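You operate a simulated robot arm through the tools that you are given. There is no shell and no other tool.

The job below is to be done with a simulated robot arm. You get a single attempt, and the scene is never put back.

TASK
Empty the milk jug into the milk tub and close the cooler up.
Fine: lid, tub and door shut; the jug goes on the counter spot beside the machine. Set down upright: milk jug.
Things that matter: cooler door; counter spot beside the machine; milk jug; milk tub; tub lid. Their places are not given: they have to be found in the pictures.

Only the result counts: the job must be done as asked and must still hold three seconds after the hand-in. Knocking over, shifting, dropping, spilling or breaking anything else fails it. Lids that push on must go on centred and level and be pressed home; caps that screw on are set level and turned clockwise until they are tight.

THE ROBOT
A 7-joint arm with a three-finger gripper, fixed in place. Base frame: the origin is at the foot of the arm, x ahead of it, y to its left, z up. Lengths are in m, angles in degrees, forces in N, time in s.
Its first joint turns from -166.0 to 166.0 degrees. Payload 2.69 kg.
Tool frame: the origin (TCP) lies between the finger pads and is the grasp point; the fingertips stand 0.03 m ahead of it; z points along the fingers, y is the line along which they close. Largest opening 0.128 m; the body of the gripper starts 0.117 m behind the TCP.
Orientation is told as [roll, pitch, yaw] about the base's x, y, z axes, in that order, counted from this pose: with the fingers straight down and closing along the base's y, the tool's x points along the base's -x, its y along +y and its z along -z.

THE INTERFACE
- The arm moves only by the tool send_rows. Its argument "targets" is a list of rows, each a list of 3 entries, a list of its own where there are three numbers: the closure in counts, from 0 (fully open) to 255 (shut), then the shift along the tool's x, y, z in m, then the turn, a rotation vector about the tool's x, y, z in degrees. In form: [[grip, [dx, dy, dz], [rx, ry, rz]], ...]. A call has 1 to 20 rows; each row is the pose to reach, as a shift and turn from the pose commanded when the call began, along the tool's axes at that moment. Rows are played at 5 a second. More than 0.05 m and 8.6 degrees between two rows, or a gripper value outside its range, and nothing of the call is played. A pose out of reach is approached as far as the arm can. The call stops where the force on the tool passes 90 N (or 10 N more than at its start, if that is more) or the arm is blocked; 0.2 s more then pass. Each finger halts on what it meets, pressing with about 27 N; the grip force reading is that of the motor and also rises with nothing between the fingers. The clock runs only during rows and for 0.2 s after the last one: add rows that repeat a pose to give the fingers time. The reply holds the time, the measured pose of the TCP, the force on the tool along the base axes, the opening and the grip force, in the units named above and with some noise, with the torque about the TCP (base axes, N m) and any sound that the robot's microphone picked up.
- Cameras (640 x 400 px; columns grow to the right, rows downward): "scene" is fixed at [0.0494, -0.6499, 1.6613]; the picture's right is [0.93, -0.36, 0.00], its down [-0.13, -0.33, -0.94] and it looks along [0.34, 0.87, -0.35] (base axes); focal length 322 px, centre (320, 200). "wrist" rides on the gripper at [0.058, 0.054, -0.131] in the tool frame; the picture's right is [-0.68, 0.74, 0.00], its down [-0.62, -0.57, -0.55] and it looks along [-0.40, -0.37, 0.84] (tool axes); focal length 234 px, centre (320, 200).
- camera(camera): a new picture of that camera. No time passes.
- move_column(by): slides the trunk up (or, below 0, down) by that many m; the arm rides with it, the base frame stays. It gives what a move gives, with no picture.
- point_at(camera, pixels): for up to 12 pixels [column, row] of the newest picture of that camera ("zoom" is the newest enlarged one), the place [x, y, z] in the base frame of the surface seen there, good to about 0.002 m. No time passes.
- close_up(camera, box): a new picture of the part [left, top, right, bottom] of that camera's present view, enlarged. No time passes.
- sign_off(): hands the job in; it is judged then, once.

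Leave the gripper open and the arm clear of the work at the hand-in unless told otherwise.

The tools are called after "Emit:" as name(argument=value, ...) on one line, values as JSON. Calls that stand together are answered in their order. send_rows: Moves the arm, as the interface text tells. Its arguments: {"type":"object","properties":{"targets":{"type":"array","items":{"type":"array"}}},"required":["targets"]} The other tools are called the same way: move_column (by) slides the trunk up or down; camera (camera) takes a picture; point_at (camera, pixels) gives the place of the surface under pixels of a picture; close_up (camera, box) takes an enlarged picture of a part of a camera's view; sign_off () hands the job in.

At the start:

```text
t: 0.0
eef_pos: [0.594, 0.405, 1.4342]
orientation: [0.0, 0.0, 0.0]
ft_force: [0.4, 0.3, 0.0]
torque: [0.0, -0.03, -0.03]
width: 0.1282
gripper_force: 0.1
trunk travel left (down, up): [-0.15, 0.2]
```

scene: 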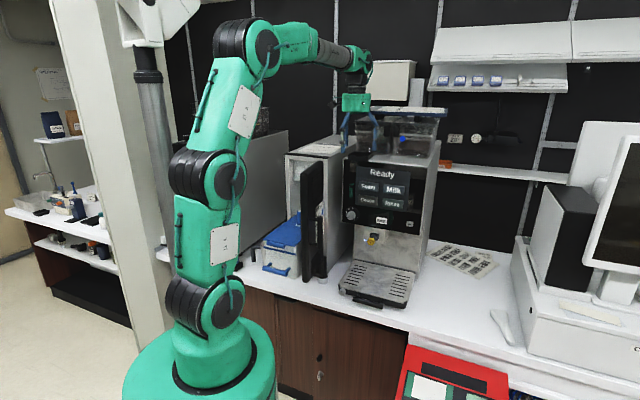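
wrist: 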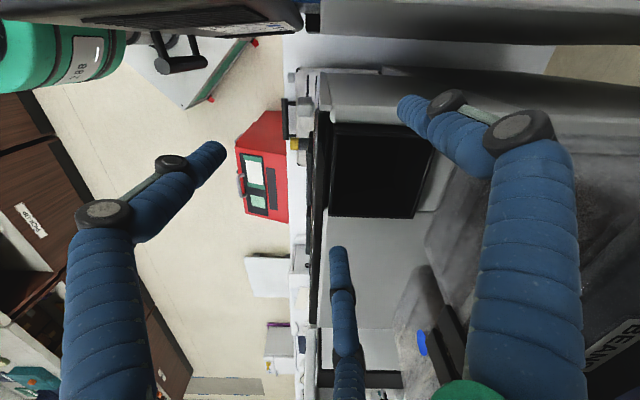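

I see the arm over a coffee machine, a cooler with a dark door standing open beside it, and a blue-lidded tub in front of the cooler. I'll enlarge the scene view around the cooler and the machine.

Emit:
close_up(camera="scene", box=[240, 120, 440, 320])

Emit:
close_up(camera="scene", box=[400, 180, 560, 320])

```text
2.00 times, centred on (340, 220) of scene
```

zoom: 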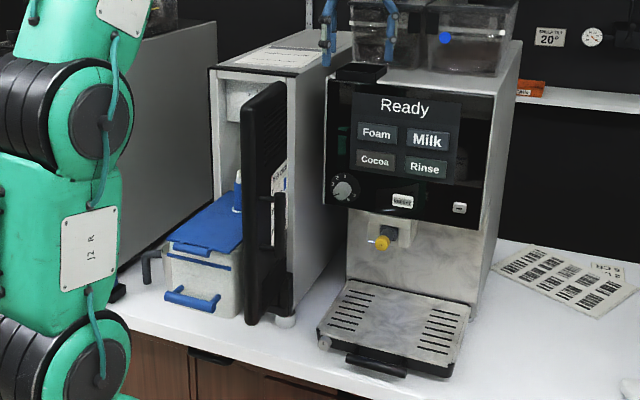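

```text
2.86 times, centred on (480, 250) of scene
```

zoom: 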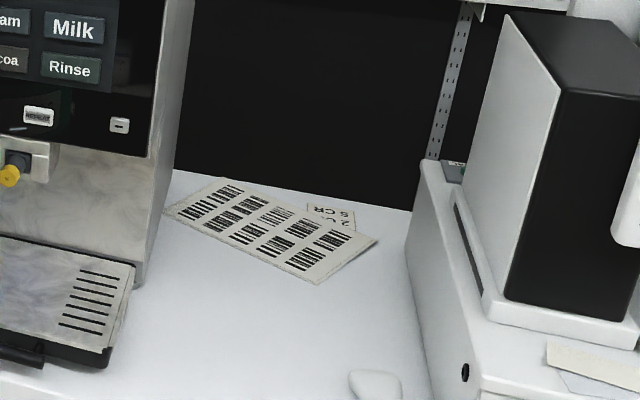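

The zoom shows a tub with a blue lid by the open black door, plus something with a dark handle on its left, partly hidden by the arm. I'll measure points on the tub, door, cooler, machine and counter, and take a fresh scene picture for pixel use.

Emit:
close_up(camera="scene", box=[240, 190, 340, 290])

Emit:
point_at(camera="scene", pixels=[[265, 245], [297, 243], [301, 225], [285, 220], [276, 270], [301, 165], [319, 165], [305, 277], [325, 275], [345, 290], [385, 302], [413, 280]])

```text
4.00 times, centred on (290, 240) of scene
```

zoom: 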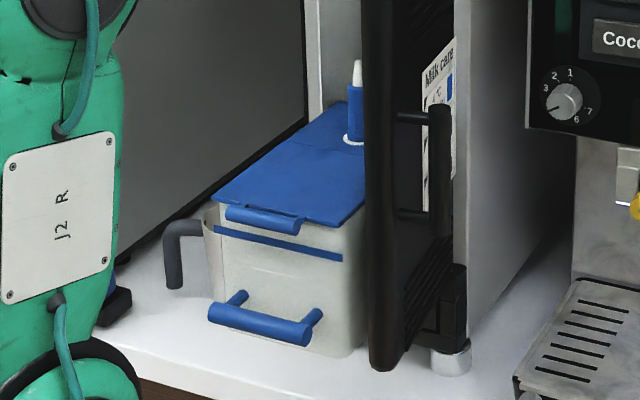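

```text
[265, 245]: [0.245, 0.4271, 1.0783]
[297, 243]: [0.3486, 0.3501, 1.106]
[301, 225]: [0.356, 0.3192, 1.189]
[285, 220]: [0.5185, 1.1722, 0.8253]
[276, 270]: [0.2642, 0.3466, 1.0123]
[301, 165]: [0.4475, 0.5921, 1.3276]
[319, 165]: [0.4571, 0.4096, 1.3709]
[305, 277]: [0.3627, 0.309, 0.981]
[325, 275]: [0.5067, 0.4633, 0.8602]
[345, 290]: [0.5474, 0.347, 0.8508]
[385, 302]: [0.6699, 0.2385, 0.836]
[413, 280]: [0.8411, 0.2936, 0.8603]
```

The last zoom covers columns 210–370 and rows 190–290. I'll read many points on it: lid corners, the tub's walls, the dark handle on the left, the door and the counter.

Emit:
point_at(camera="zoom", pixels=[[215, 198], [335, 225], [310, 110], [340, 190], [262, 218], [260, 320], [215, 345], [340, 350], [180, 230], [175, 280], [205, 225], [354, 140]])

Emit:
point_at(camera="zoom", pixels=[[356, 95], [356, 70], [375, 20], [375, 360], [398, 360], [440, 120], [440, 220], [445, 355], [480, 50], [480, 330], [455, 300], [150, 310]])

```text
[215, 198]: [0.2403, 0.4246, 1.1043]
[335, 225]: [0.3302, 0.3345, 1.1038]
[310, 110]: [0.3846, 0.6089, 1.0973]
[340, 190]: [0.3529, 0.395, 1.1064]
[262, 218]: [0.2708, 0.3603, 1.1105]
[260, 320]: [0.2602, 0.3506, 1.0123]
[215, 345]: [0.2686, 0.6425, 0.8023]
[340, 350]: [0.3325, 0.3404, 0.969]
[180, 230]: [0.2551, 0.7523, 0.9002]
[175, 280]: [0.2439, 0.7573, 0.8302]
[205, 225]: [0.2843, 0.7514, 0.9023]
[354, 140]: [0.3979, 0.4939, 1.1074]
```

```text
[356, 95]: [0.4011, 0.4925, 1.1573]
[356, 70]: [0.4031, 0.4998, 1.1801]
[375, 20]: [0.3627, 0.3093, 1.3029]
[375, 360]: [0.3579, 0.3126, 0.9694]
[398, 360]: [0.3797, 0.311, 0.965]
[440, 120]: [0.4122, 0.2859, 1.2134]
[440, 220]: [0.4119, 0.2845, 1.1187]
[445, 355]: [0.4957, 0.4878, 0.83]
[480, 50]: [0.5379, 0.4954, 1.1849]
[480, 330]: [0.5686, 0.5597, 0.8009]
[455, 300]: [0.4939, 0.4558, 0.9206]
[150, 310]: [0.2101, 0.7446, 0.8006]
```

The counter is at z≈0.80. The tub hangs out of the raised cooler with its lid at z≈1.10, its front facing the base at roughly 45°. The dark handle on the left is at (0.25, 0.75, 0.90), likely the jug standing beside the cooler. First I'll check how high things on the machine and cooler stand before moving the arm.

Emit:
point_at(camera="scene", pixels=[[430, 118], [405, 113], [425, 109], [380, 110], [320, 145], [340, 140], [362, 150], [294, 155], [270, 170], [395, 70], [485, 55], [260, 200]])

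Emit:
close_up(camera="scene", box=[310, 60, 470, 160])

```text
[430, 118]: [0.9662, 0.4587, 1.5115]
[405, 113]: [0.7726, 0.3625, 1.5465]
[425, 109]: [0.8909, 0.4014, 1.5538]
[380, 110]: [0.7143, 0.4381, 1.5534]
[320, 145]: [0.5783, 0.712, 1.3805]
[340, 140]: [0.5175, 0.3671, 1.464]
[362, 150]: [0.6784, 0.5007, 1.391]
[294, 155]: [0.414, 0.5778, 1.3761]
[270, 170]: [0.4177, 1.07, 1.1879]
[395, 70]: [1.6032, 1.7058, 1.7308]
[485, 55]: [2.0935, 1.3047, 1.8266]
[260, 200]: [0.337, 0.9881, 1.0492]
```

```text
4.00 times, centred on (390, 110) of scene
```

zoom: 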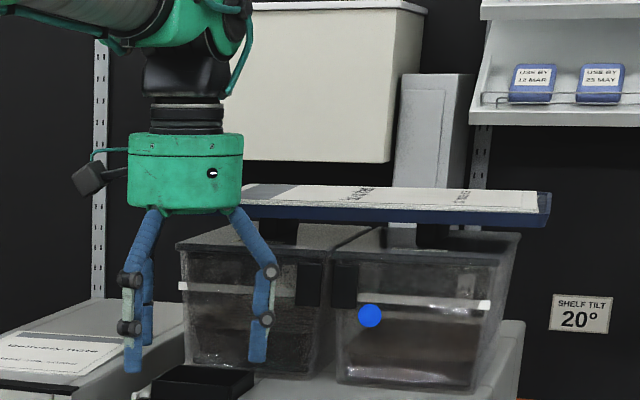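

Hoppers stand at x≥0.71 with tops at z≈1.55, just beyond the gripper, and the cooler top is at z≈1.38. I'll lift a little, draw back toward the base away from the hoppers, and yaw by about 90° so the wrist camera looks into the tub and cooler from the front.

Emit:
send_rows(targets=[[0, [0.02, 0, -0.04], [0, 0, 0]], [0, [0.06, 0, -0.06], [0, 0, 0]], [0, [0.1, 0, -0.06], [0, 0, -8]], [0, [0.14, -0.01, -0.06], [0, 0, -16]], [0, [0.18, -0.015, -0.06], [0, 0, -24]], [0, [0.22, -0.02, -0.06], [0, 0, -32]], [0, [0.26, -0.03, -0.06], [0, 0, -40]], [0, [0.3, -0.035, -0.06], [0, 0, -48]], [0, [0.34, -0.04, -0.06], [0, 0, -56]], [0, [0.38, -0.045, -0.06], [0, 0, -64]], [0, [0.394, -0.045, -0.06], [0, 0, -72]], [0, [0.394, -0.045, -0.06], [0, 0, -80]], [0, [0.394, -0.045, -0.06], [0, 0, -88]], [0, [0.394, -0.045, -0.06], [0, 0, -88]]])

Emit:
camera(camera="wrist")

Emit:
camera(camera="scene")

```text
t: 3.0
eef_pos: [0.2, 0.3602, 1.4929]
orientation: [0.0, -0.1, 88.1]
ft_force: [0.2, -0.4, 0.1]
torque: [0.02, 0.03, 0.01]
width: 0.1281
gripper_force: 0.1
trunk travel left (down, up): [-0.15, 0.2]
```

```text
taken
```

wrist: 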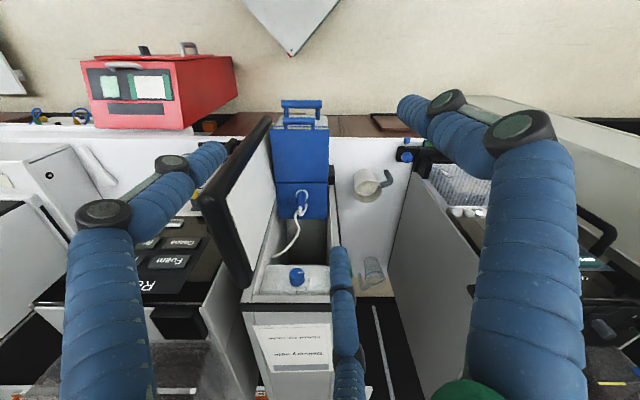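

```text
taken
```

scene: 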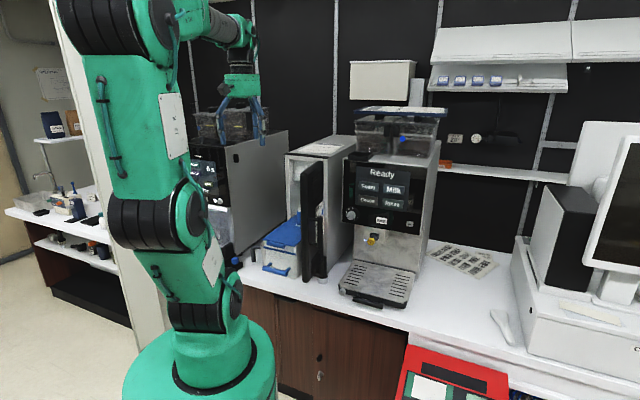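

The wrist view (upside down, base side at the top) now shows the blue-lidded tub at (300,165), a cream cup with a dark handle at (370,183), and a small glass at (372,270). I'll enlarge these areas.

Emit:
close_up(camera="wrist", box=[230, 90, 430, 215])

Emit:
point_at(camera="zoom", pixels=[[140, 115], [310, 120], [130, 285], [310, 285], [225, 320], [415, 295], [440, 300], [445, 260], [420, 265], [480, 275], [490, 315], [455, 320]])

Emit:
close_up(camera="wrist", box=[230, 190, 430, 315])

```text
3.20 times, centred on (330, 152) of wrist
```

zoom: 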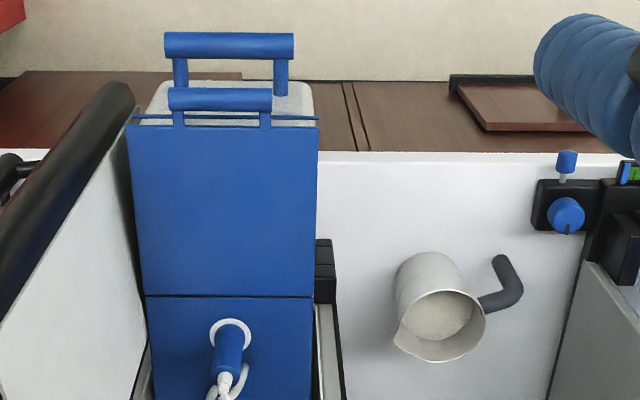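

```text
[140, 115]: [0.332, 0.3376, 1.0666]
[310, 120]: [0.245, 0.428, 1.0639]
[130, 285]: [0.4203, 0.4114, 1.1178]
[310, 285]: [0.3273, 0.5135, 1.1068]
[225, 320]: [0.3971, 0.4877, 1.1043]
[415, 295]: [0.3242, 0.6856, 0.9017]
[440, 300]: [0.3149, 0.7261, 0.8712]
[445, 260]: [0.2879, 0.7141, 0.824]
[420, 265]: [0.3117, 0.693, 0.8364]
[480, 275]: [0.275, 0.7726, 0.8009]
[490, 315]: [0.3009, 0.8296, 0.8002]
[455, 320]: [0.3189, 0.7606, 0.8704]
```

```text
3.20 times, centred on (330, 252) of wrist
```

zoom: 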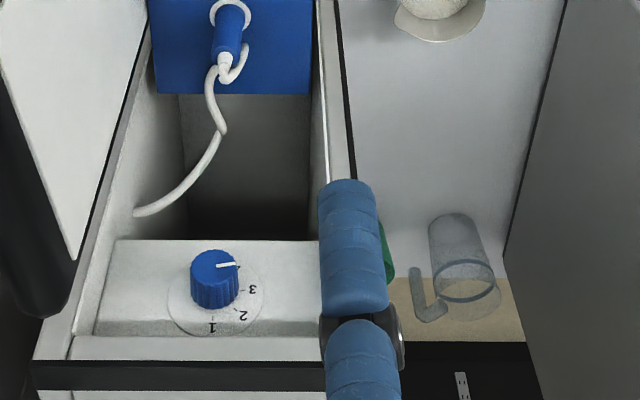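

This is a clear view. The milk jug is the cream one at about (0.315, 0.72): rim z≈0.90, milk inside at z≈0.87, dark handle toward -x/+y. A different clear glass jug stands behind it. The tub lid's front flap has a bar handle, and a seam (the hinge) lies in front of the hose fitting. I'll look for the counter spot next: the tan patch near the glass, and the area right of the machine.

Emit:
point_at(camera="zoom", pixels=[[510, 320], [410, 320], [460, 230], [465, 290], [420, 300], [440, 345], [500, 285], [215, 265], [205, 110], [330, 100], [345, 100], [100, 300]])

Emit:
close_up(camera="wrist", box=[0, 120, 240, 270])

Emit:
close_up(camera="scene", box=[320, 210, 540, 350])

Emit:
close_up(camera="scene", box=[180, 180, 340, 280])

```text
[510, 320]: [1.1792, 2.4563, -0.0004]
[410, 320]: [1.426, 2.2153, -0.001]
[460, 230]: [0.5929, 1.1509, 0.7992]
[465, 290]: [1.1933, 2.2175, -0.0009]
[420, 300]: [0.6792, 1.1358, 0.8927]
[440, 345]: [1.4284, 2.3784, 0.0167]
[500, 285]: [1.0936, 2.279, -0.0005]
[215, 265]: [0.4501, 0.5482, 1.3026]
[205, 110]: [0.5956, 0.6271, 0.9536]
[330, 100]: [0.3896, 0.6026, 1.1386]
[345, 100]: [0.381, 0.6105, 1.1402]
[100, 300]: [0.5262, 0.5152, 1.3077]
```

```text
2.67 times, centred on (120, 195) of wrist
```

zoom: 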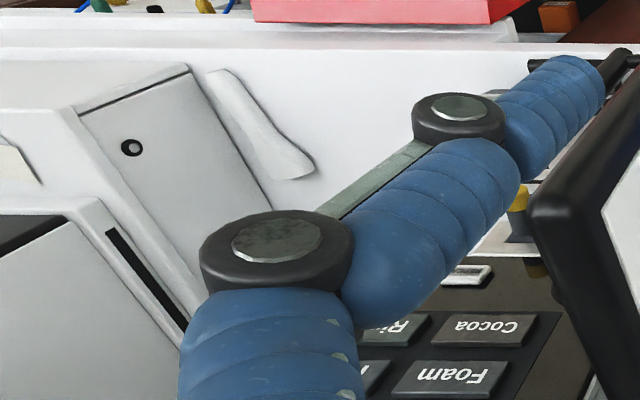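

```text
2.86 times, centred on (430, 280) of scene
```

zoom: 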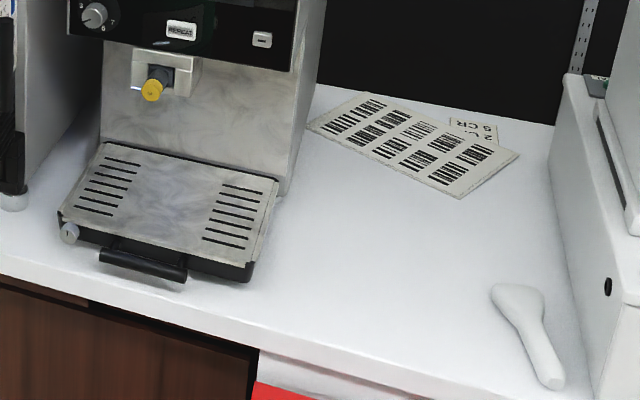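

```text
4.00 times, centred on (260, 230) of scene
```

zoom: 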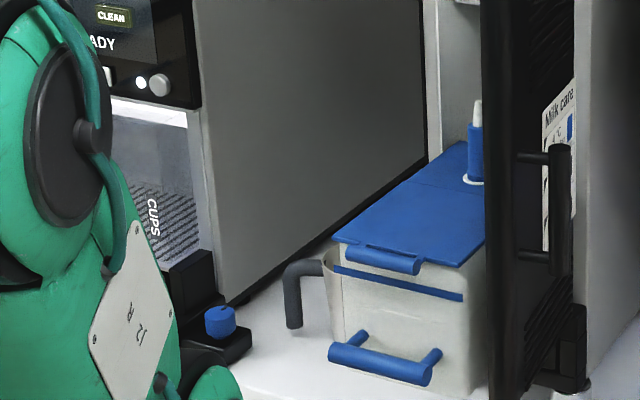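

No marked spot visible yet. There is a "Milk care" notice near the door and a "Delivery note" on the cooler; I'll read those, and measure the open counter to the right of the machine.

Emit:
close_up(camera="scene", box=[305, 190, 337, 250])

Emit:
close_up(camera="wrist", box=[240, 315, 350, 385])

Emit:
point_at(camera="scene", pixels=[[427, 255], [440, 270], [460, 262], [480, 270], [500, 262], [440, 290], [470, 300], [495, 312], [510, 335], [420, 300], [350, 275], [412, 300]])

```text
6.67 times, centred on (321, 220) of scene
```

zoom: 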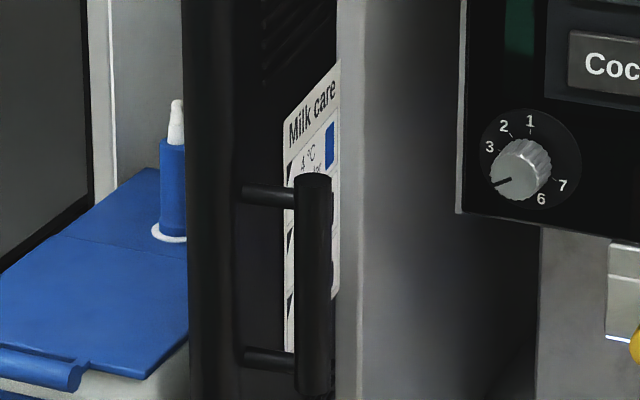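

```text
5.71 times, centred on (295, 350) of wrist
```

zoom: 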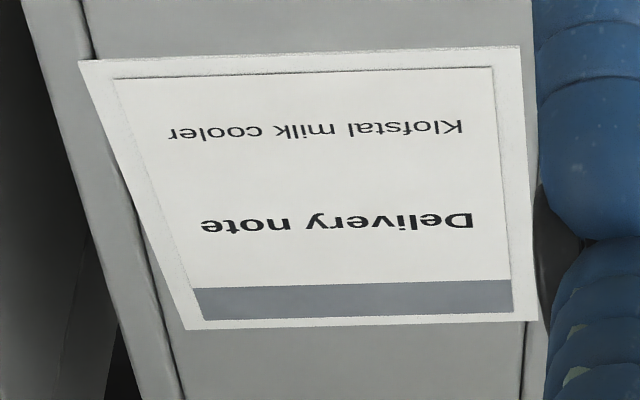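

```text
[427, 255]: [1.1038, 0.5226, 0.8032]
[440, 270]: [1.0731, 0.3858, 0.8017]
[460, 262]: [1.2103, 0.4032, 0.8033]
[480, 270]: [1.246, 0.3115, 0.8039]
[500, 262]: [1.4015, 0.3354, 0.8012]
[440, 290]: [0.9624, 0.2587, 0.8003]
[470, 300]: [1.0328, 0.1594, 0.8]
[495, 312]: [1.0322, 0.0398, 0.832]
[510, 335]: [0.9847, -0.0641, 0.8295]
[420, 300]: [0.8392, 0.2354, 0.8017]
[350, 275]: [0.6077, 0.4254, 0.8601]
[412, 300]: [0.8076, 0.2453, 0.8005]
```

The Milk care notice is on the door's outer face, seen at a grazing angle. I'll fly the arm around the base side to over (0.6, -0.04, 1.27), where the wrist camera can see the counter to the right of the machine and look for the spot.

Emit:
send_rows(targets=[[0, [0.0395, -0.0139, 0.0108], [0, 0, 0]], [0, [0.079, -0.0278, 0.0215], [0, 0, 0]], [0, [0.1185, -0.0416, 0.0323], [0, 0, 0]], [0, [0.158, -0.0555, 0.043], [0, 0, 0]], [0, [0.1905, -0.0817, 0.0597], [0, 0, 0]], [0, [0.223, -0.1079, 0.0763], [0, 0, 0]], [0, [0.2555, -0.134, 0.093], [0, 0, 0]], [0, [0.288, -0.1602, 0.1097], [0, 0, 0]], [0, [0.3205, -0.1864, 0.1263], [0, 0, 0]], [0, [0.353, -0.2126, 0.143], [0, 0, 0]], [0, [0.3596, -0.2529, 0.159], [0, 0, 0]], [0, [0.3662, -0.2932, 0.175], [0, 0, 0]], [0, [0.3728, -0.3334, 0.191], [0, 0, 0]], [0, [0.3794, -0.3737, 0.207], [0, 0, 0]], [0, [0.386, -0.414, 0.223], [0, 0, 0]], [0, [0.386, -0.414, 0.223], [0, 0, 0]]])

Emit:
camera(camera="wrist")

Emit:
camera(camera="scene")

```text
t: 6.4
eef_pos: [0.6013, -0.0416, 1.2702]
orientation: [0.2, 0.1, 87.9]
ft_force: [0.8, 0.3, -1.1]
torque: [0.01, 0.11, -0.02]
width: 0.1279
gripper_force: 0.1
trunk travel left (down, up): [-0.15, 0.2]
```

```text
taken
```

wrist: 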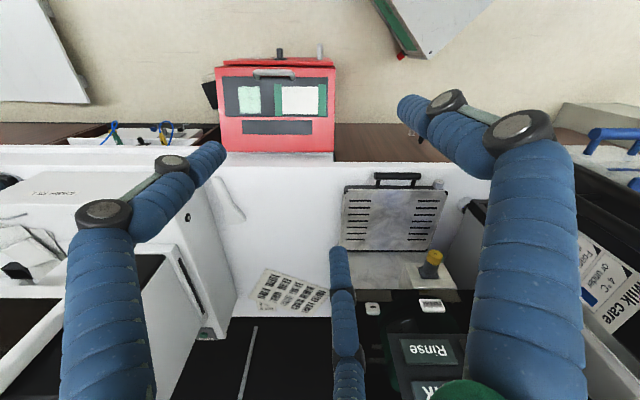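

```text
taken
```

scene: 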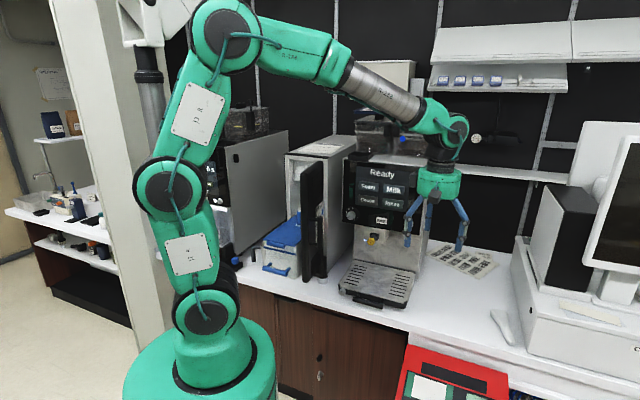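

I'll enlarge the counter area here, between the till and the machine, and the notice on the door's outer face at (620,285).

Emit:
close_up(camera="wrist", box=[200, 150, 480, 325])

Emit:
close_up(camera="wrist", box=[560, 220, 640, 340])

```text
2.29 times, centred on (340, 238) of wrist
```

zoom: 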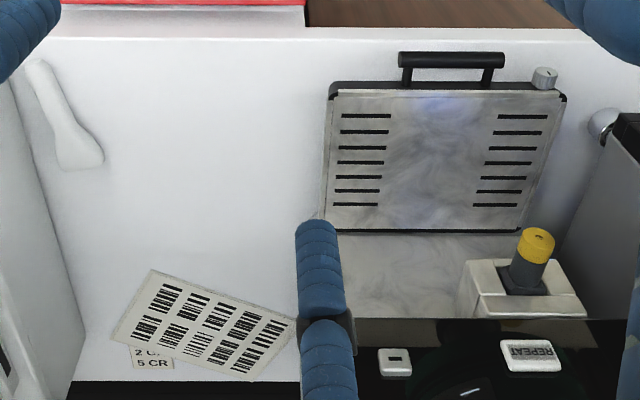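

```text
3.33 times, centred on (600, 280) of wrist
```

zoom: 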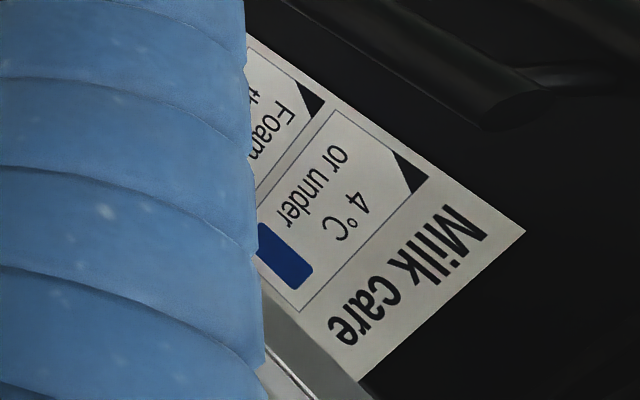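

No printed mark on the counter; the plain free counter area right of the machine (between it and the till) is the spot. I'll get a fresh zoom and measure its borders: tray edge, counter front edge, label sheet, spatula and till.

Emit:
close_up(camera="wrist", box=[200, 150, 480, 325])

Emit:
point_at(camera="zoom", pixels=[[310, 60], [335, 90], [322, 220], [300, 190], [250, 60], [250, 150], [200, 100], [200, 220], [150, 150], [150, 272], [90, 160], [40, 70]])

Emit:
point_at(camera="zoom", pixels=[[250, 42], [150, 42], [290, 315], [70, 330], [30, 170], [555, 100], [450, 60], [570, 200], [610, 110], [620, 160], [280, 250], [550, 60]])

```text
2.29 times, centred on (340, 238) of wrist
```

zoom: 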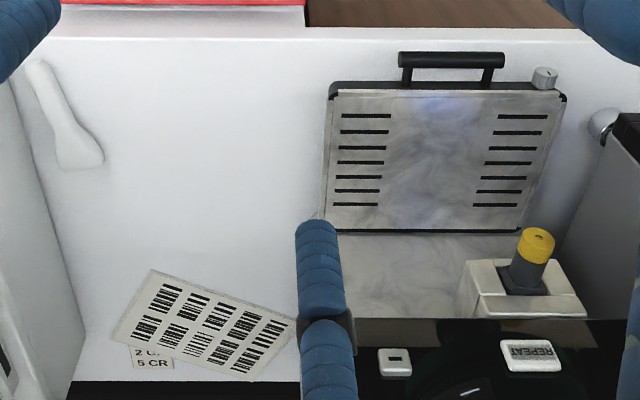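

```text
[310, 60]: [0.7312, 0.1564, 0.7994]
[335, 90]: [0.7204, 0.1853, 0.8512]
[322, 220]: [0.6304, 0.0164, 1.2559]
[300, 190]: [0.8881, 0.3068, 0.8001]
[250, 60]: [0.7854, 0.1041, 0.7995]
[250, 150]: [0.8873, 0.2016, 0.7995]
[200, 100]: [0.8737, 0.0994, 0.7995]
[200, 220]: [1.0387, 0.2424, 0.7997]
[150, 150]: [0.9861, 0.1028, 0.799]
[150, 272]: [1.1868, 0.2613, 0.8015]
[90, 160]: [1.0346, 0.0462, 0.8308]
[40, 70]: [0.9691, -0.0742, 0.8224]
```

```text
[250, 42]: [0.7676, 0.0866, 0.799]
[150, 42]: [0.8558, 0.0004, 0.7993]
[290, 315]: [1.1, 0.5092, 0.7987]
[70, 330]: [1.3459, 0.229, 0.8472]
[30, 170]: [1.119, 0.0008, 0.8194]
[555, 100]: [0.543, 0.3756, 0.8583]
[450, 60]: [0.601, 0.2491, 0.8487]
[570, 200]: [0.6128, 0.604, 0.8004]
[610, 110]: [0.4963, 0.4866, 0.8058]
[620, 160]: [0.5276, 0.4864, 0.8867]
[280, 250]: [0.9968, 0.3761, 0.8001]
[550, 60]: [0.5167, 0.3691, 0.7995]
```

The free counter right of the machine runs from the machine's right side near (0.74, 0.17) to the till; I'll use about (0.86, 0.17) for the jug later. Next I'll study the lid handle in the scene view.

Emit:
close_up(camera="scene", box=[256, 225, 304, 275])

Emit:
point_at(camera="zoom", pixels=[[200, 60], [300, 130], [380, 165], [215, 120], [300, 150], [400, 185], [440, 100], [420, 190], [480, 195], [190, 155], [330, 225], [500, 240]])

```text
8.00 times, centred on (280, 250) of scene
```

zoom: 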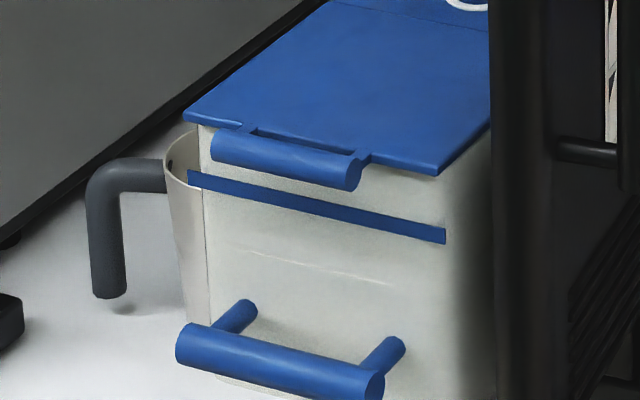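

```text
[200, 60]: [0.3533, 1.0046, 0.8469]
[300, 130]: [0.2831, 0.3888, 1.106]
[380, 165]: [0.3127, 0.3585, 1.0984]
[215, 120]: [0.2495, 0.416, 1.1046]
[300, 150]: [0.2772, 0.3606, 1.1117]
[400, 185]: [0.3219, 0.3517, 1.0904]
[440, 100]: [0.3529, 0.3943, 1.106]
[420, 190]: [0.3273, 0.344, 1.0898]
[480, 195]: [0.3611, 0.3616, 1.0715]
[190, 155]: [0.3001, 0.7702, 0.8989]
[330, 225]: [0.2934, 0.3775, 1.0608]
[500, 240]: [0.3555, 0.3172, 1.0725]
```

The lid bar (about 14 mm thick) sits in front of the flap edge with a slot of roughly 14 mm behind it. The tub axis runs at 45° in the base frame, and the bar centre is near (0.270, 0.365, 1.105). I'll go back over the tub at z≈1.32 with yaw 135 so the fingers close along the tub's axis, then look closely.

Emit:
send_rows(targets=[[0, [-0.0067, 0.0363, -0.018], [0, 0, -3.13]], [0, [-0.0135, 0.0725, -0.036], [0, 0, -6.27]], [0, [-0.0202, 0.1088, -0.054], [0, 0, -9.4]], [0, [-0.027, 0.145, -0.072], [0, 0, -12.5]], [0, [-0.0337, 0.1813, -0.09], [0, 0, -15.7]], [0, [-0.066, 0.2108, -0.0967], [0, 0, -18.8]], [0, [-0.0984, 0.2403, -0.1033], [0, 0, -21.9]], [0, [-0.1307, 0.2698, -0.11], [0, 0, -25.1]], [0, [-0.163, 0.2992, -0.1167], [0, 0, -28.2]], [0, [-0.1954, 0.3287, -0.1233], [0, 0, -31.3]], [0, [-0.2277, 0.3582, -0.13], [0, 0, -34.5]], [0, [-0.2639, 0.3595, -0.11], [0, 0, -37.6]], [0, [-0.3002, 0.3607, -0.09], [0, 0, -40.7]], [0, [-0.3364, 0.362, -0.07], [0, 0, -43.9]], [0, [-0.3726, 0.3632, -0.05], [0, 0, -47]], [0, [-0.3726, 0.3632, -0.05], [0, 0, -47]]])

Emit:
camera(camera="wrist")

Emit:
camera(camera="scene")

```text
t: 9.8
eef_pos: [0.2504, 0.3458, 1.3193]
orientation: [-0.1, -0.1, 135.1]
ft_force: [0.4, 1.3, -0.1]
torque: [-0.07, 0.04, 0.0]
width: 0.1279
gripper_force: 0.0
trunk travel left (down, up): [-0.15, 0.2]
```

```text
taken
```

wrist: 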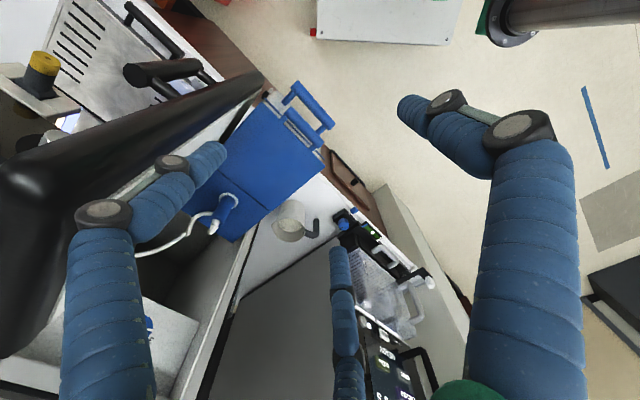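

```text
taken
```

scene: 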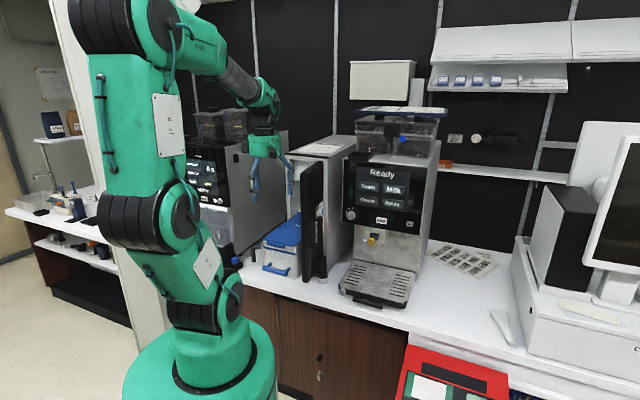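

The tub is now in the upper-middle of the wrist picture around (270,150). I'll enlarge it and measure the bar, flap edge, hinge seam and fitting.

Emit:
close_up(camera="wrist", box=[190, 70, 350, 250])

Emit:
point_at(camera="wrist", pixels=[[293, 112], [305, 130], [316, 146], [287, 125], [300, 142], [295, 150], [243, 190], [225, 205], [224, 212], [270, 175], [302, 96], [322, 120]])

```text
2.22 times, centred on (270, 160) of wrist
```

zoom: 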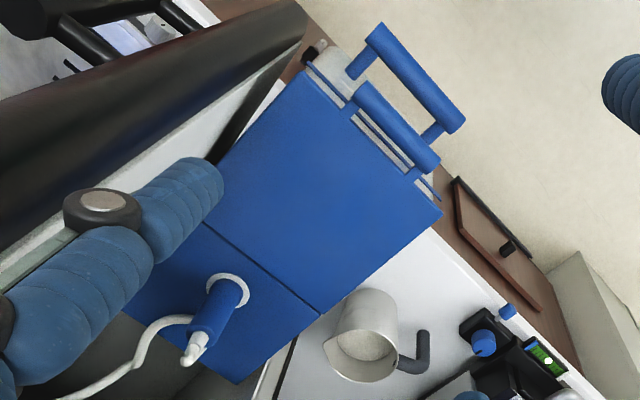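

```text
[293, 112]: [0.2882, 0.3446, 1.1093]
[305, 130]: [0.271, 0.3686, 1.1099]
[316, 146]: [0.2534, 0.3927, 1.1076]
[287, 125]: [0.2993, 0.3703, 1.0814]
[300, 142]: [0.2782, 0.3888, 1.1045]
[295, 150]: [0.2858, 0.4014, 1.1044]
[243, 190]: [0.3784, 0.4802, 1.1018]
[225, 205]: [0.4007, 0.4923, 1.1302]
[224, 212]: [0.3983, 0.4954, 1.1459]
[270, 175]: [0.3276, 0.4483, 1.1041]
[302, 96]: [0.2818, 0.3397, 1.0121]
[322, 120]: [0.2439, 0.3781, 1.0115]
```

The bar runs through about (0.271, 0.367, 1.105) and its slot is narrow, so a straight-down grip would rub the flap edge. I'll tilt the tool 45° so the fingers come from the front and above (upper finger passing over the flap, lower one under the bar). This call moves to a pre-grasp 10 cm back along that direction and narrows the fingers to about 34 mm.

Emit:
send_rows(targets=[[0, [0, 0.006, 0.02], [6.43, 0, 0]], [60, [0, 0.012, 0.041], [12.9, 0, 0]], [120, [0, 0.018, 0.062], [19.3, 0, 0]], [187, [-0.001, 0.023, 0.083], [25.7, 0, 0]], [187, [-0.001, 0.029, 0.104], [32.1, 0, 0]], [187, [-0.001, 0.035, 0.125], [38.6, 0, 0]], [187, [-0.001, 0.041, 0.145], [45, 0, 0]], [187, [-0.001, 0.041, 0.145], [45, 0, 0]], [187, [-0.001, 0.041, 0.145], [45, 0, 0]]])

Emit:
camera(camera="wrist")

Emit:
camera(camera="scene")

```text
t: 11.8
eef_pos: [0.2209, 0.3157, 1.1744]
orientation: [-45.0, -0.1, 135.0]
ft_force: [-0.5, -0.4, 0.4]
torque: [-0.01, 0.0, -0.02]
width: 0.0342
gripper_force: 0.1
trunk travel left (down, up): [-0.15, 0.2]
```

```text
taken
```

wrist: 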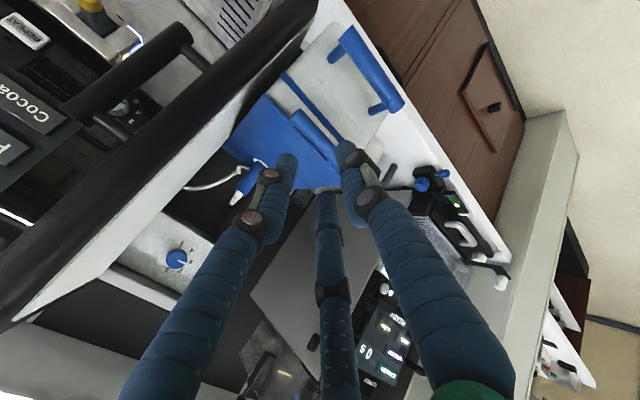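

```text
taken
```

scene: 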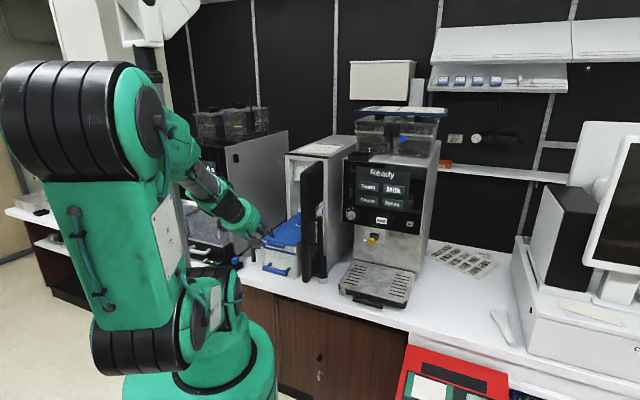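

The tilted pose was reached. I'll enlarge the wrist view around the fingertips and the bar to check alignment.

Emit:
close_up(camera="wrist", box=[230, 60, 430, 220])

Emit:
close_up(camera="scene", box=[235, 200, 325, 280])

Emit:
point_at(camera="wrist", pixels=[[298, 115], [308, 128], [320, 142], [330, 158], [304, 115], [314, 128], [325, 142], [285, 160], [345, 145], [350, 50], [380, 100], [325, 115]])

```text
2.50 times, centred on (330, 140) of wrist
```

zoom: 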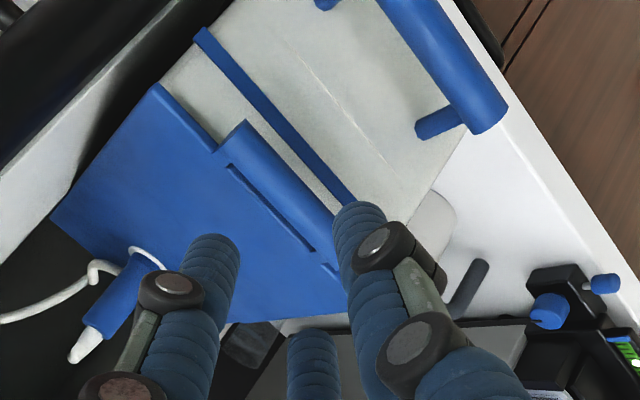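

```text
5.00 times, centred on (280, 240) of scene
```

zoom: 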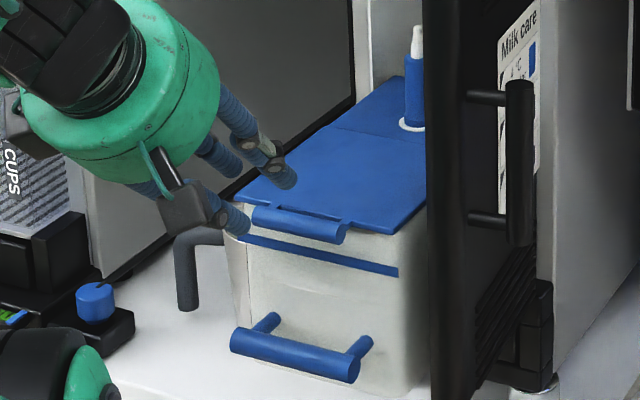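

```text
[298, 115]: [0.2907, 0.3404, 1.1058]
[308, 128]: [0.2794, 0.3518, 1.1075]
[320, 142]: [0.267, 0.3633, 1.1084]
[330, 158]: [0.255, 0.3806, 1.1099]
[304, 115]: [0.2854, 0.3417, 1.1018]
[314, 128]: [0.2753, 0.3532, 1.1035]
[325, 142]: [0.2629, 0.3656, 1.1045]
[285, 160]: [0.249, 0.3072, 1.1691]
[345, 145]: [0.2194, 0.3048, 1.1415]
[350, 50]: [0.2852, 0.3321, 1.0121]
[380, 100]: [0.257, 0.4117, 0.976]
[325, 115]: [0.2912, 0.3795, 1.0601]
```

The fingertips line up with the bar. Refined bar centre: along-axis s=0.4515, z=1.104, lateral -0.067, radius ≈7 mm. I'll advance about 7.9 cm along the fingers so the tips reach just past the bar's centre line, then close.

Emit:
send_rows(targets=[[187, [0, 0, 0.025], [0, 0, 0]], [187, [0, 0, 0.045], [0, 0, 0]], [187, [0, 0, 0.06], [0, 0, 0]], [187, [0, -0.001, 0.071], [0, 0, 0]], [187, [0, -0.001, 0.0785], [0, 0, 0]], [187, [0, -0.001, 0.0785], [0, 0, 0]]])

Emit:
close_up(camera="wrist", box=[230, 80, 430, 240])

Emit:
close_up(camera="scene", box=[235, 200, 325, 280])

```text
t: 13.2
eef_pos: [0.2605, 0.3565, 1.1201]
orientation: [-44.9, 0.1, 135.0]
ft_force: [0.4, 0.7, 0.5]
torque: [-0.06, 0.03, 0.02]
width: 0.0342
gripper_force: 0.1
trunk travel left (down, up): [-0.15, 0.2]
```

```text
2.50 times, centred on (330, 160) of wrist
```

zoom: 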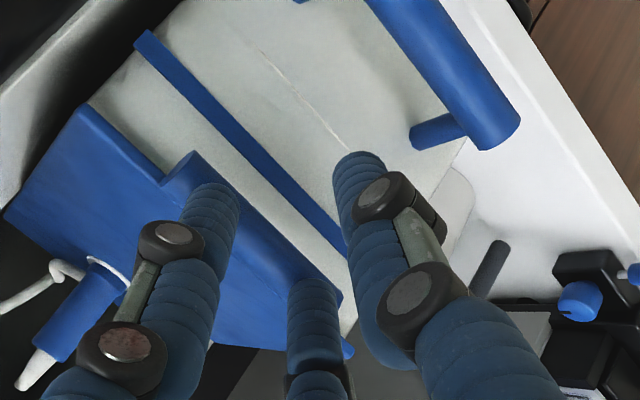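

```text
5.00 times, centred on (280, 240) of scene
```

zoom: 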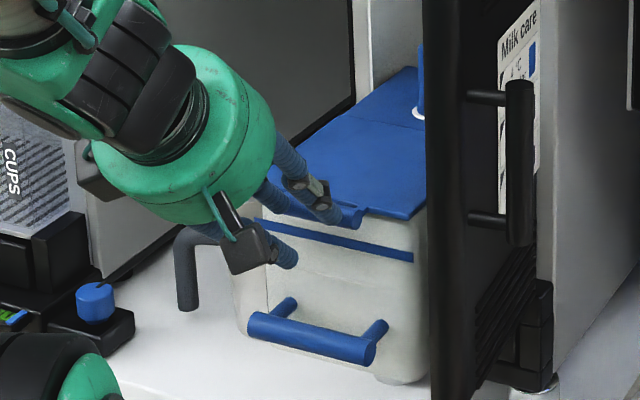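

Two upper prongs lie over the bar and the lower one is beneath it, with no contact force. I'll close the fingers on the bar now.

Emit:
send_rows(targets=[[205, [0, 0, 0], [0, 0, 0]], [220, [0, 0, 0], [0, 0, 0]], [235, [0, 0, 0], [0, 0, 0]], [255, [0, 0, 0], [0, 0, 0]], [255, [0, 0, 0], [0, 0, 0]], [255, [0, 0, 0], [0, 0, 0]]])

Emit:
close_up(camera="wrist", box=[230, 80, 430, 240])

```text
t: 14.6
eef_pos: [0.2605, 0.3565, 1.1221]
orientation: [-45.0, 0.0, 134.9]
ft_force: [-1.3, 0.9, 0.0]
torque: [0.02, -0.04, 0.01]
width: 0.0023
gripper_force: 26.6
trunk travel left (down, up): [-0.15, 0.2]
```

```text
2.50 times, centred on (330, 160) of wrist
```

zoom: 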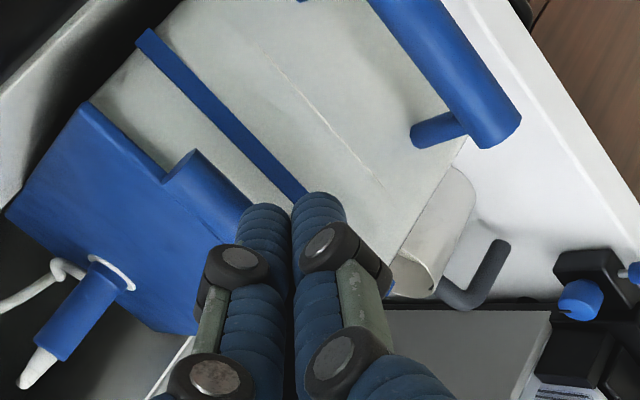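

The fingers closed to 2 mm, so the bar is not between them. I'll look closely at where the tips ended relative to the bar.

Emit:
close_up(camera="wrist", box=[270, 110, 370, 180])

Emit:
close_up(camera="scene", box=[256, 220, 306, 260])

Emit:
point_at(camera="scene", pixels=[[296, 243], [300, 245], [304, 243], [298, 247], [292, 243]])

```text
5.71 times, centred on (320, 145) of wrist
```

zoom: 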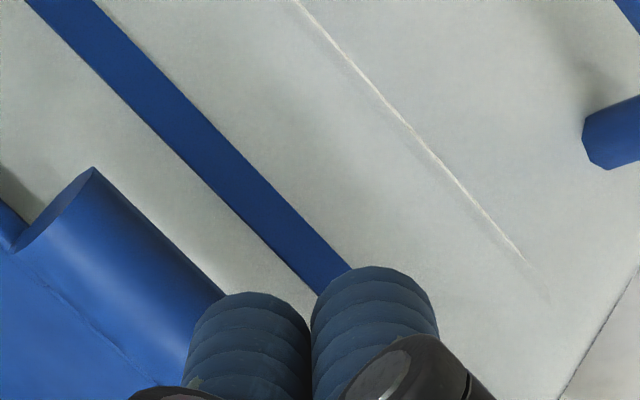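

```text
10.00 times, centred on (281, 240) of scene
```

zoom: 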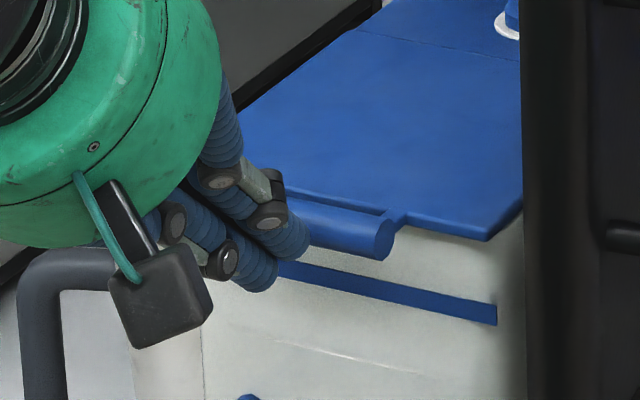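

```text
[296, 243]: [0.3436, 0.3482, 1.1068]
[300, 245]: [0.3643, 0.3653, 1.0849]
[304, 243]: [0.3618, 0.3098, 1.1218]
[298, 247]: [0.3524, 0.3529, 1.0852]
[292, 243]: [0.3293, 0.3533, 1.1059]
```

I'll measure the fingertip surfaces and the bar directly in this view to get the true offset.

Emit:
point_at(camera="wrist", pixels=[[307, 163], [311, 166], [331, 159], [322, 163], [300, 160], [295, 158], [290, 150], [285, 155], [280, 145], [318, 159], [277, 152], [300, 166]])

```text
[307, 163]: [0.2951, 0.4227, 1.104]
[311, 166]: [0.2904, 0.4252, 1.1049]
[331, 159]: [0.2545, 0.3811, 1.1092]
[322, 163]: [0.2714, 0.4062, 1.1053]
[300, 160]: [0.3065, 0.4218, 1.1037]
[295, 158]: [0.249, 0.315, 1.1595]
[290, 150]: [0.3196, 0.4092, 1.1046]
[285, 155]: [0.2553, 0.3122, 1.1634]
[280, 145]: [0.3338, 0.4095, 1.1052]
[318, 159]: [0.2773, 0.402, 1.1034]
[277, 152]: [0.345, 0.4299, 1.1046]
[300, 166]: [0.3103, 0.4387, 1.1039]
```

Those readings used the older wrist picture. I'll take a fresh one and measure again.

Emit:
camera(camera="wrist")

Emit:
point_at(camera="wrist", pixels=[[307, 163], [311, 166], [331, 159], [325, 163], [300, 160], [295, 158], [290, 150], [285, 155], [280, 145], [318, 156], [277, 158], [300, 175]])

```text
taken
```

wrist: 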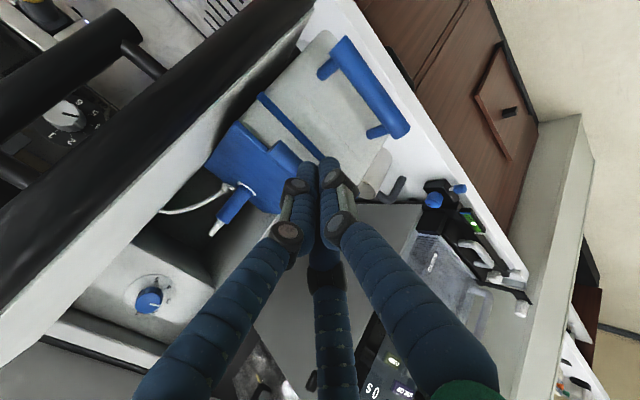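

```text
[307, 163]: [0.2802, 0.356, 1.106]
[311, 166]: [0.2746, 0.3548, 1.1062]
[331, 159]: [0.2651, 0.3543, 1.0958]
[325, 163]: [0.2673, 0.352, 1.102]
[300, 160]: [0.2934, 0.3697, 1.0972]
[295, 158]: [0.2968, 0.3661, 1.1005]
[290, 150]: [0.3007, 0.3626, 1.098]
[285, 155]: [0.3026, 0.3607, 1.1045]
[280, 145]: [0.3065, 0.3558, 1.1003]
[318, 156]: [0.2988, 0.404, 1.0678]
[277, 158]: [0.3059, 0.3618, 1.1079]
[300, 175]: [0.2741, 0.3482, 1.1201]
```

The bar's front face is now at s≈0.469 instead of 0.444 and the tub wall moved likewise: the closing tips wedged on the round bar and slid the whole tub about 2.3 cm into the cooler. No harm done, the tub just slides easily. I'll back off, open to 40 mm, tilt to 60° and line up to take the bar deeper.

Emit:
send_rows(targets=[[255, [0, 0, -0.02], [0, 0, 0]], [255, [0, 0, -0.045], [0, 0, 0]], [215, [0, 0, -0.05], [5, 0, 0]], [175, [0, 0.001, -0.05], [10, 0, 0]], [175, [0, 0.0023, -0.045], [15, 0, 0]], [175, [0, 0.0023, -0.0226], [15, 0, 0]], [175, [0, 0.0023, -0.0226], [15, 0, 0]]])

Emit:
camera(camera="wrist")

Emit:
close_up(camera="wrist", box=[230, 70, 430, 230])

Emit:
camera(camera="scene")

Emit:
close_up(camera="scene", box=[235, 200, 325, 280])

```text
t: 16.2
eef_pos: [0.2491, 0.3433, 1.1354]
orientation: [-60.0, 0.1, 135.0]
ft_force: [0.4, -0.2, 0.4]
torque: [0.0, -0.01, -0.02]
width: 0.0402
gripper_force: 0.1
trunk travel left (down, up): [-0.15, 0.2]
```

```text
taken
```

wrist: 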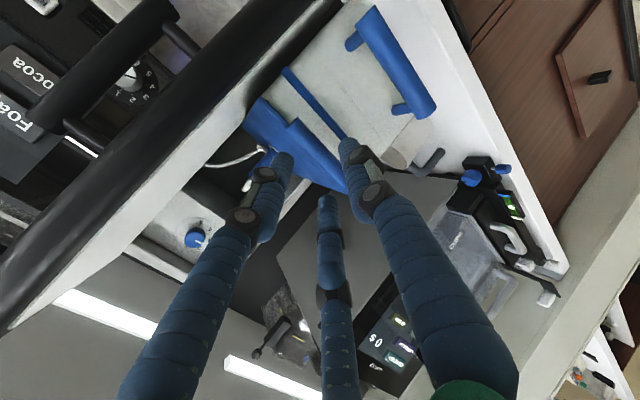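

```text
2.50 times, centred on (330, 150) of wrist
```

zoom: 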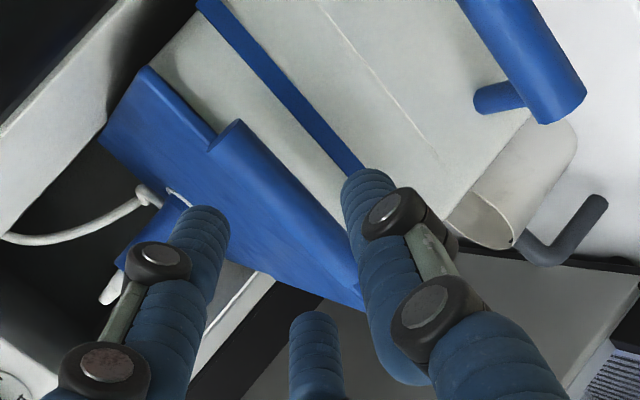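

```text
taken
```

scene: 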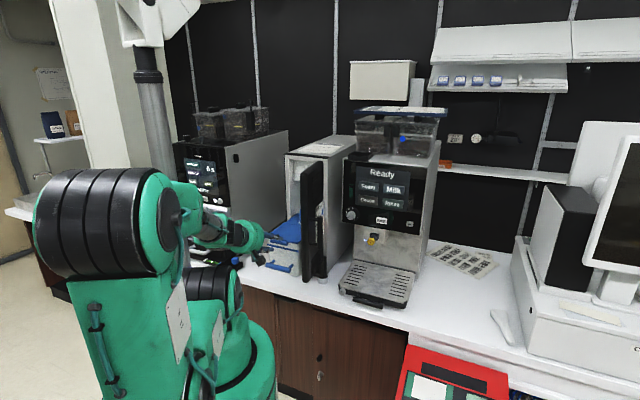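

```text
5.00 times, centred on (280, 240) of scene
```

zoom: 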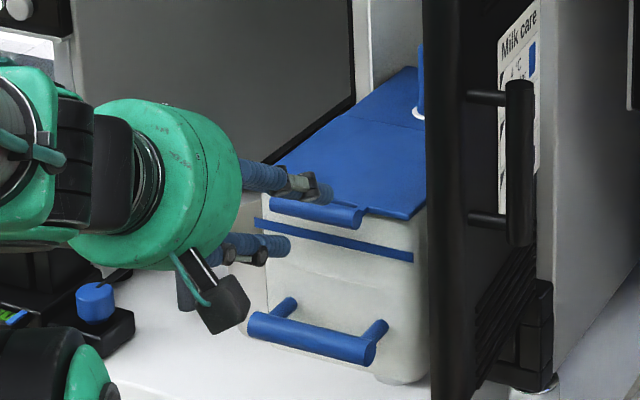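

I'll measure the bar's position in this fresh wrist picture, along its lit top, its front, and the flap edge.

Emit:
point_at(camera="wrist", pixels=[[300, 124], [296, 130], [292, 134], [312, 142], [308, 147], [303, 152], [322, 156], [317, 162], [312, 168], [325, 140], [345, 160], [290, 160]])

```text
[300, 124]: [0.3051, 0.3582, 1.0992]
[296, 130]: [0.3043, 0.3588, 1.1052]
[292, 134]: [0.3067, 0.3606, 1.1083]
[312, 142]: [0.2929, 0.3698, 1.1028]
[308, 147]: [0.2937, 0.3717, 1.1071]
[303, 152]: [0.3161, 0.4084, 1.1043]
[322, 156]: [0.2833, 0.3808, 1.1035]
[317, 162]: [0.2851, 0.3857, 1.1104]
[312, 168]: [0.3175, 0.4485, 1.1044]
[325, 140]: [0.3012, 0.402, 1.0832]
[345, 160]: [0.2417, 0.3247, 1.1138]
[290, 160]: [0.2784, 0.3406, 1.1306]
```

The bar centre is now at s≈0.476, z≈1.1035. I'll advance 5 cm along the fingers so the tips pass 15 mm beyond the bar's centre, then close.

Emit:
send_rows(targets=[[175, [0, 0, 0.02], [0, 0, 0]], [175, [0, -0.0005, 0.038], [0, 0, 0]], [175, [0, -0.0008, 0.051], [0, 0, 0]], [175, [0, -0.0008, 0.051], [0, 0, 0]], [200, [0, -0.0008, 0.051], [0, 0, 0]], [220, [0, -0.0008, 0.051], [0, 0, 0]], [240, [0, -0.0008, 0.051], [0, 0, 0]], [255, [0, -0.0008, 0.051], [0, 0, 0]], [255, [0, -0.0008, 0.051], [0, 0, 0]], [255, [0, -0.0008, 0.051], [0, 0, 0]]])

Emit:
camera(camera="wrist")

Emit:
close_up(camera="wrist", box=[230, 80, 430, 240])

Emit:
close_up(camera="scene", box=[235, 200, 325, 280])

```text
t: 18.4
eef_pos: [0.2798, 0.375, 1.111]
orientation: [-59.9, 0.0, 134.9]
ft_force: [-0.1, 0.2, -0.6]
torque: [-0.02, 0.04, 0.06]
width: 0.0022
gripper_force: 27.2
trunk travel left (down, up): [-0.15, 0.2]
```

```text
taken
```

wrist: 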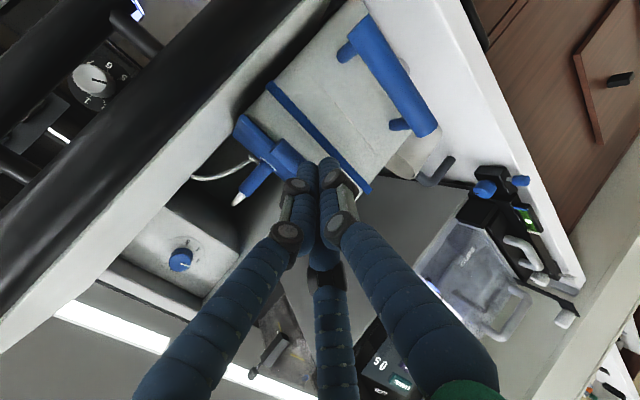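

```text
2.50 times, centred on (330, 160) of wrist
```

zoom: 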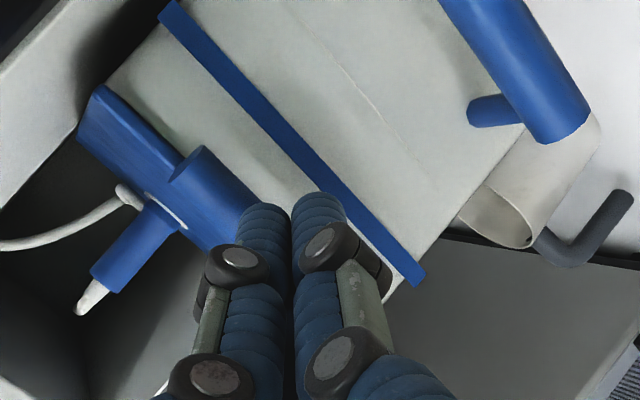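

```text
5.00 times, centred on (280, 240) of scene
```

zoom: 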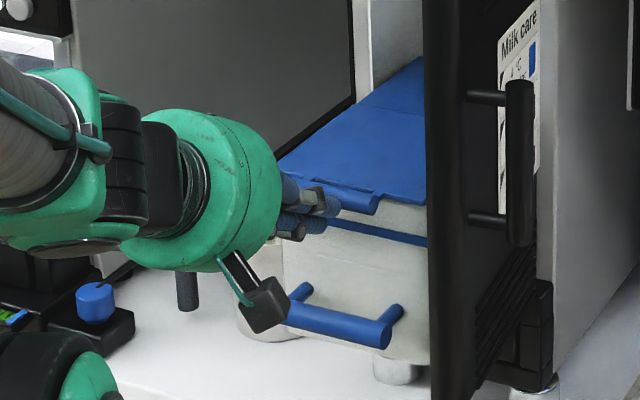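

Again closed empty, and the tub slid further in. I'll measure where the bar and wall are now to understand what pushed it.

Emit:
point_at(camera="wrist", pixels=[[280, 145], [276, 150], [285, 152], [281, 157], [292, 160], [287, 165], [310, 140], [340, 130], [270, 140], [262, 170], [397, 95], [330, 165]])

```text
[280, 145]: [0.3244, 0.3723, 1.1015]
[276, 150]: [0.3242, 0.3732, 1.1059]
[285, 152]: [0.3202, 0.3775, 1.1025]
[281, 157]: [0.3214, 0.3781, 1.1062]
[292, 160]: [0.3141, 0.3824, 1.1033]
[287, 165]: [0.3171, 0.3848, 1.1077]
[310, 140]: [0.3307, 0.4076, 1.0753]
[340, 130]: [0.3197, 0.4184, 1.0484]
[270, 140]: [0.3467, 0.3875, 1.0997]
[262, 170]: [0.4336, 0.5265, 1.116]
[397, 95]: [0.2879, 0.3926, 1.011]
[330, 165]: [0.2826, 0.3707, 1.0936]
```

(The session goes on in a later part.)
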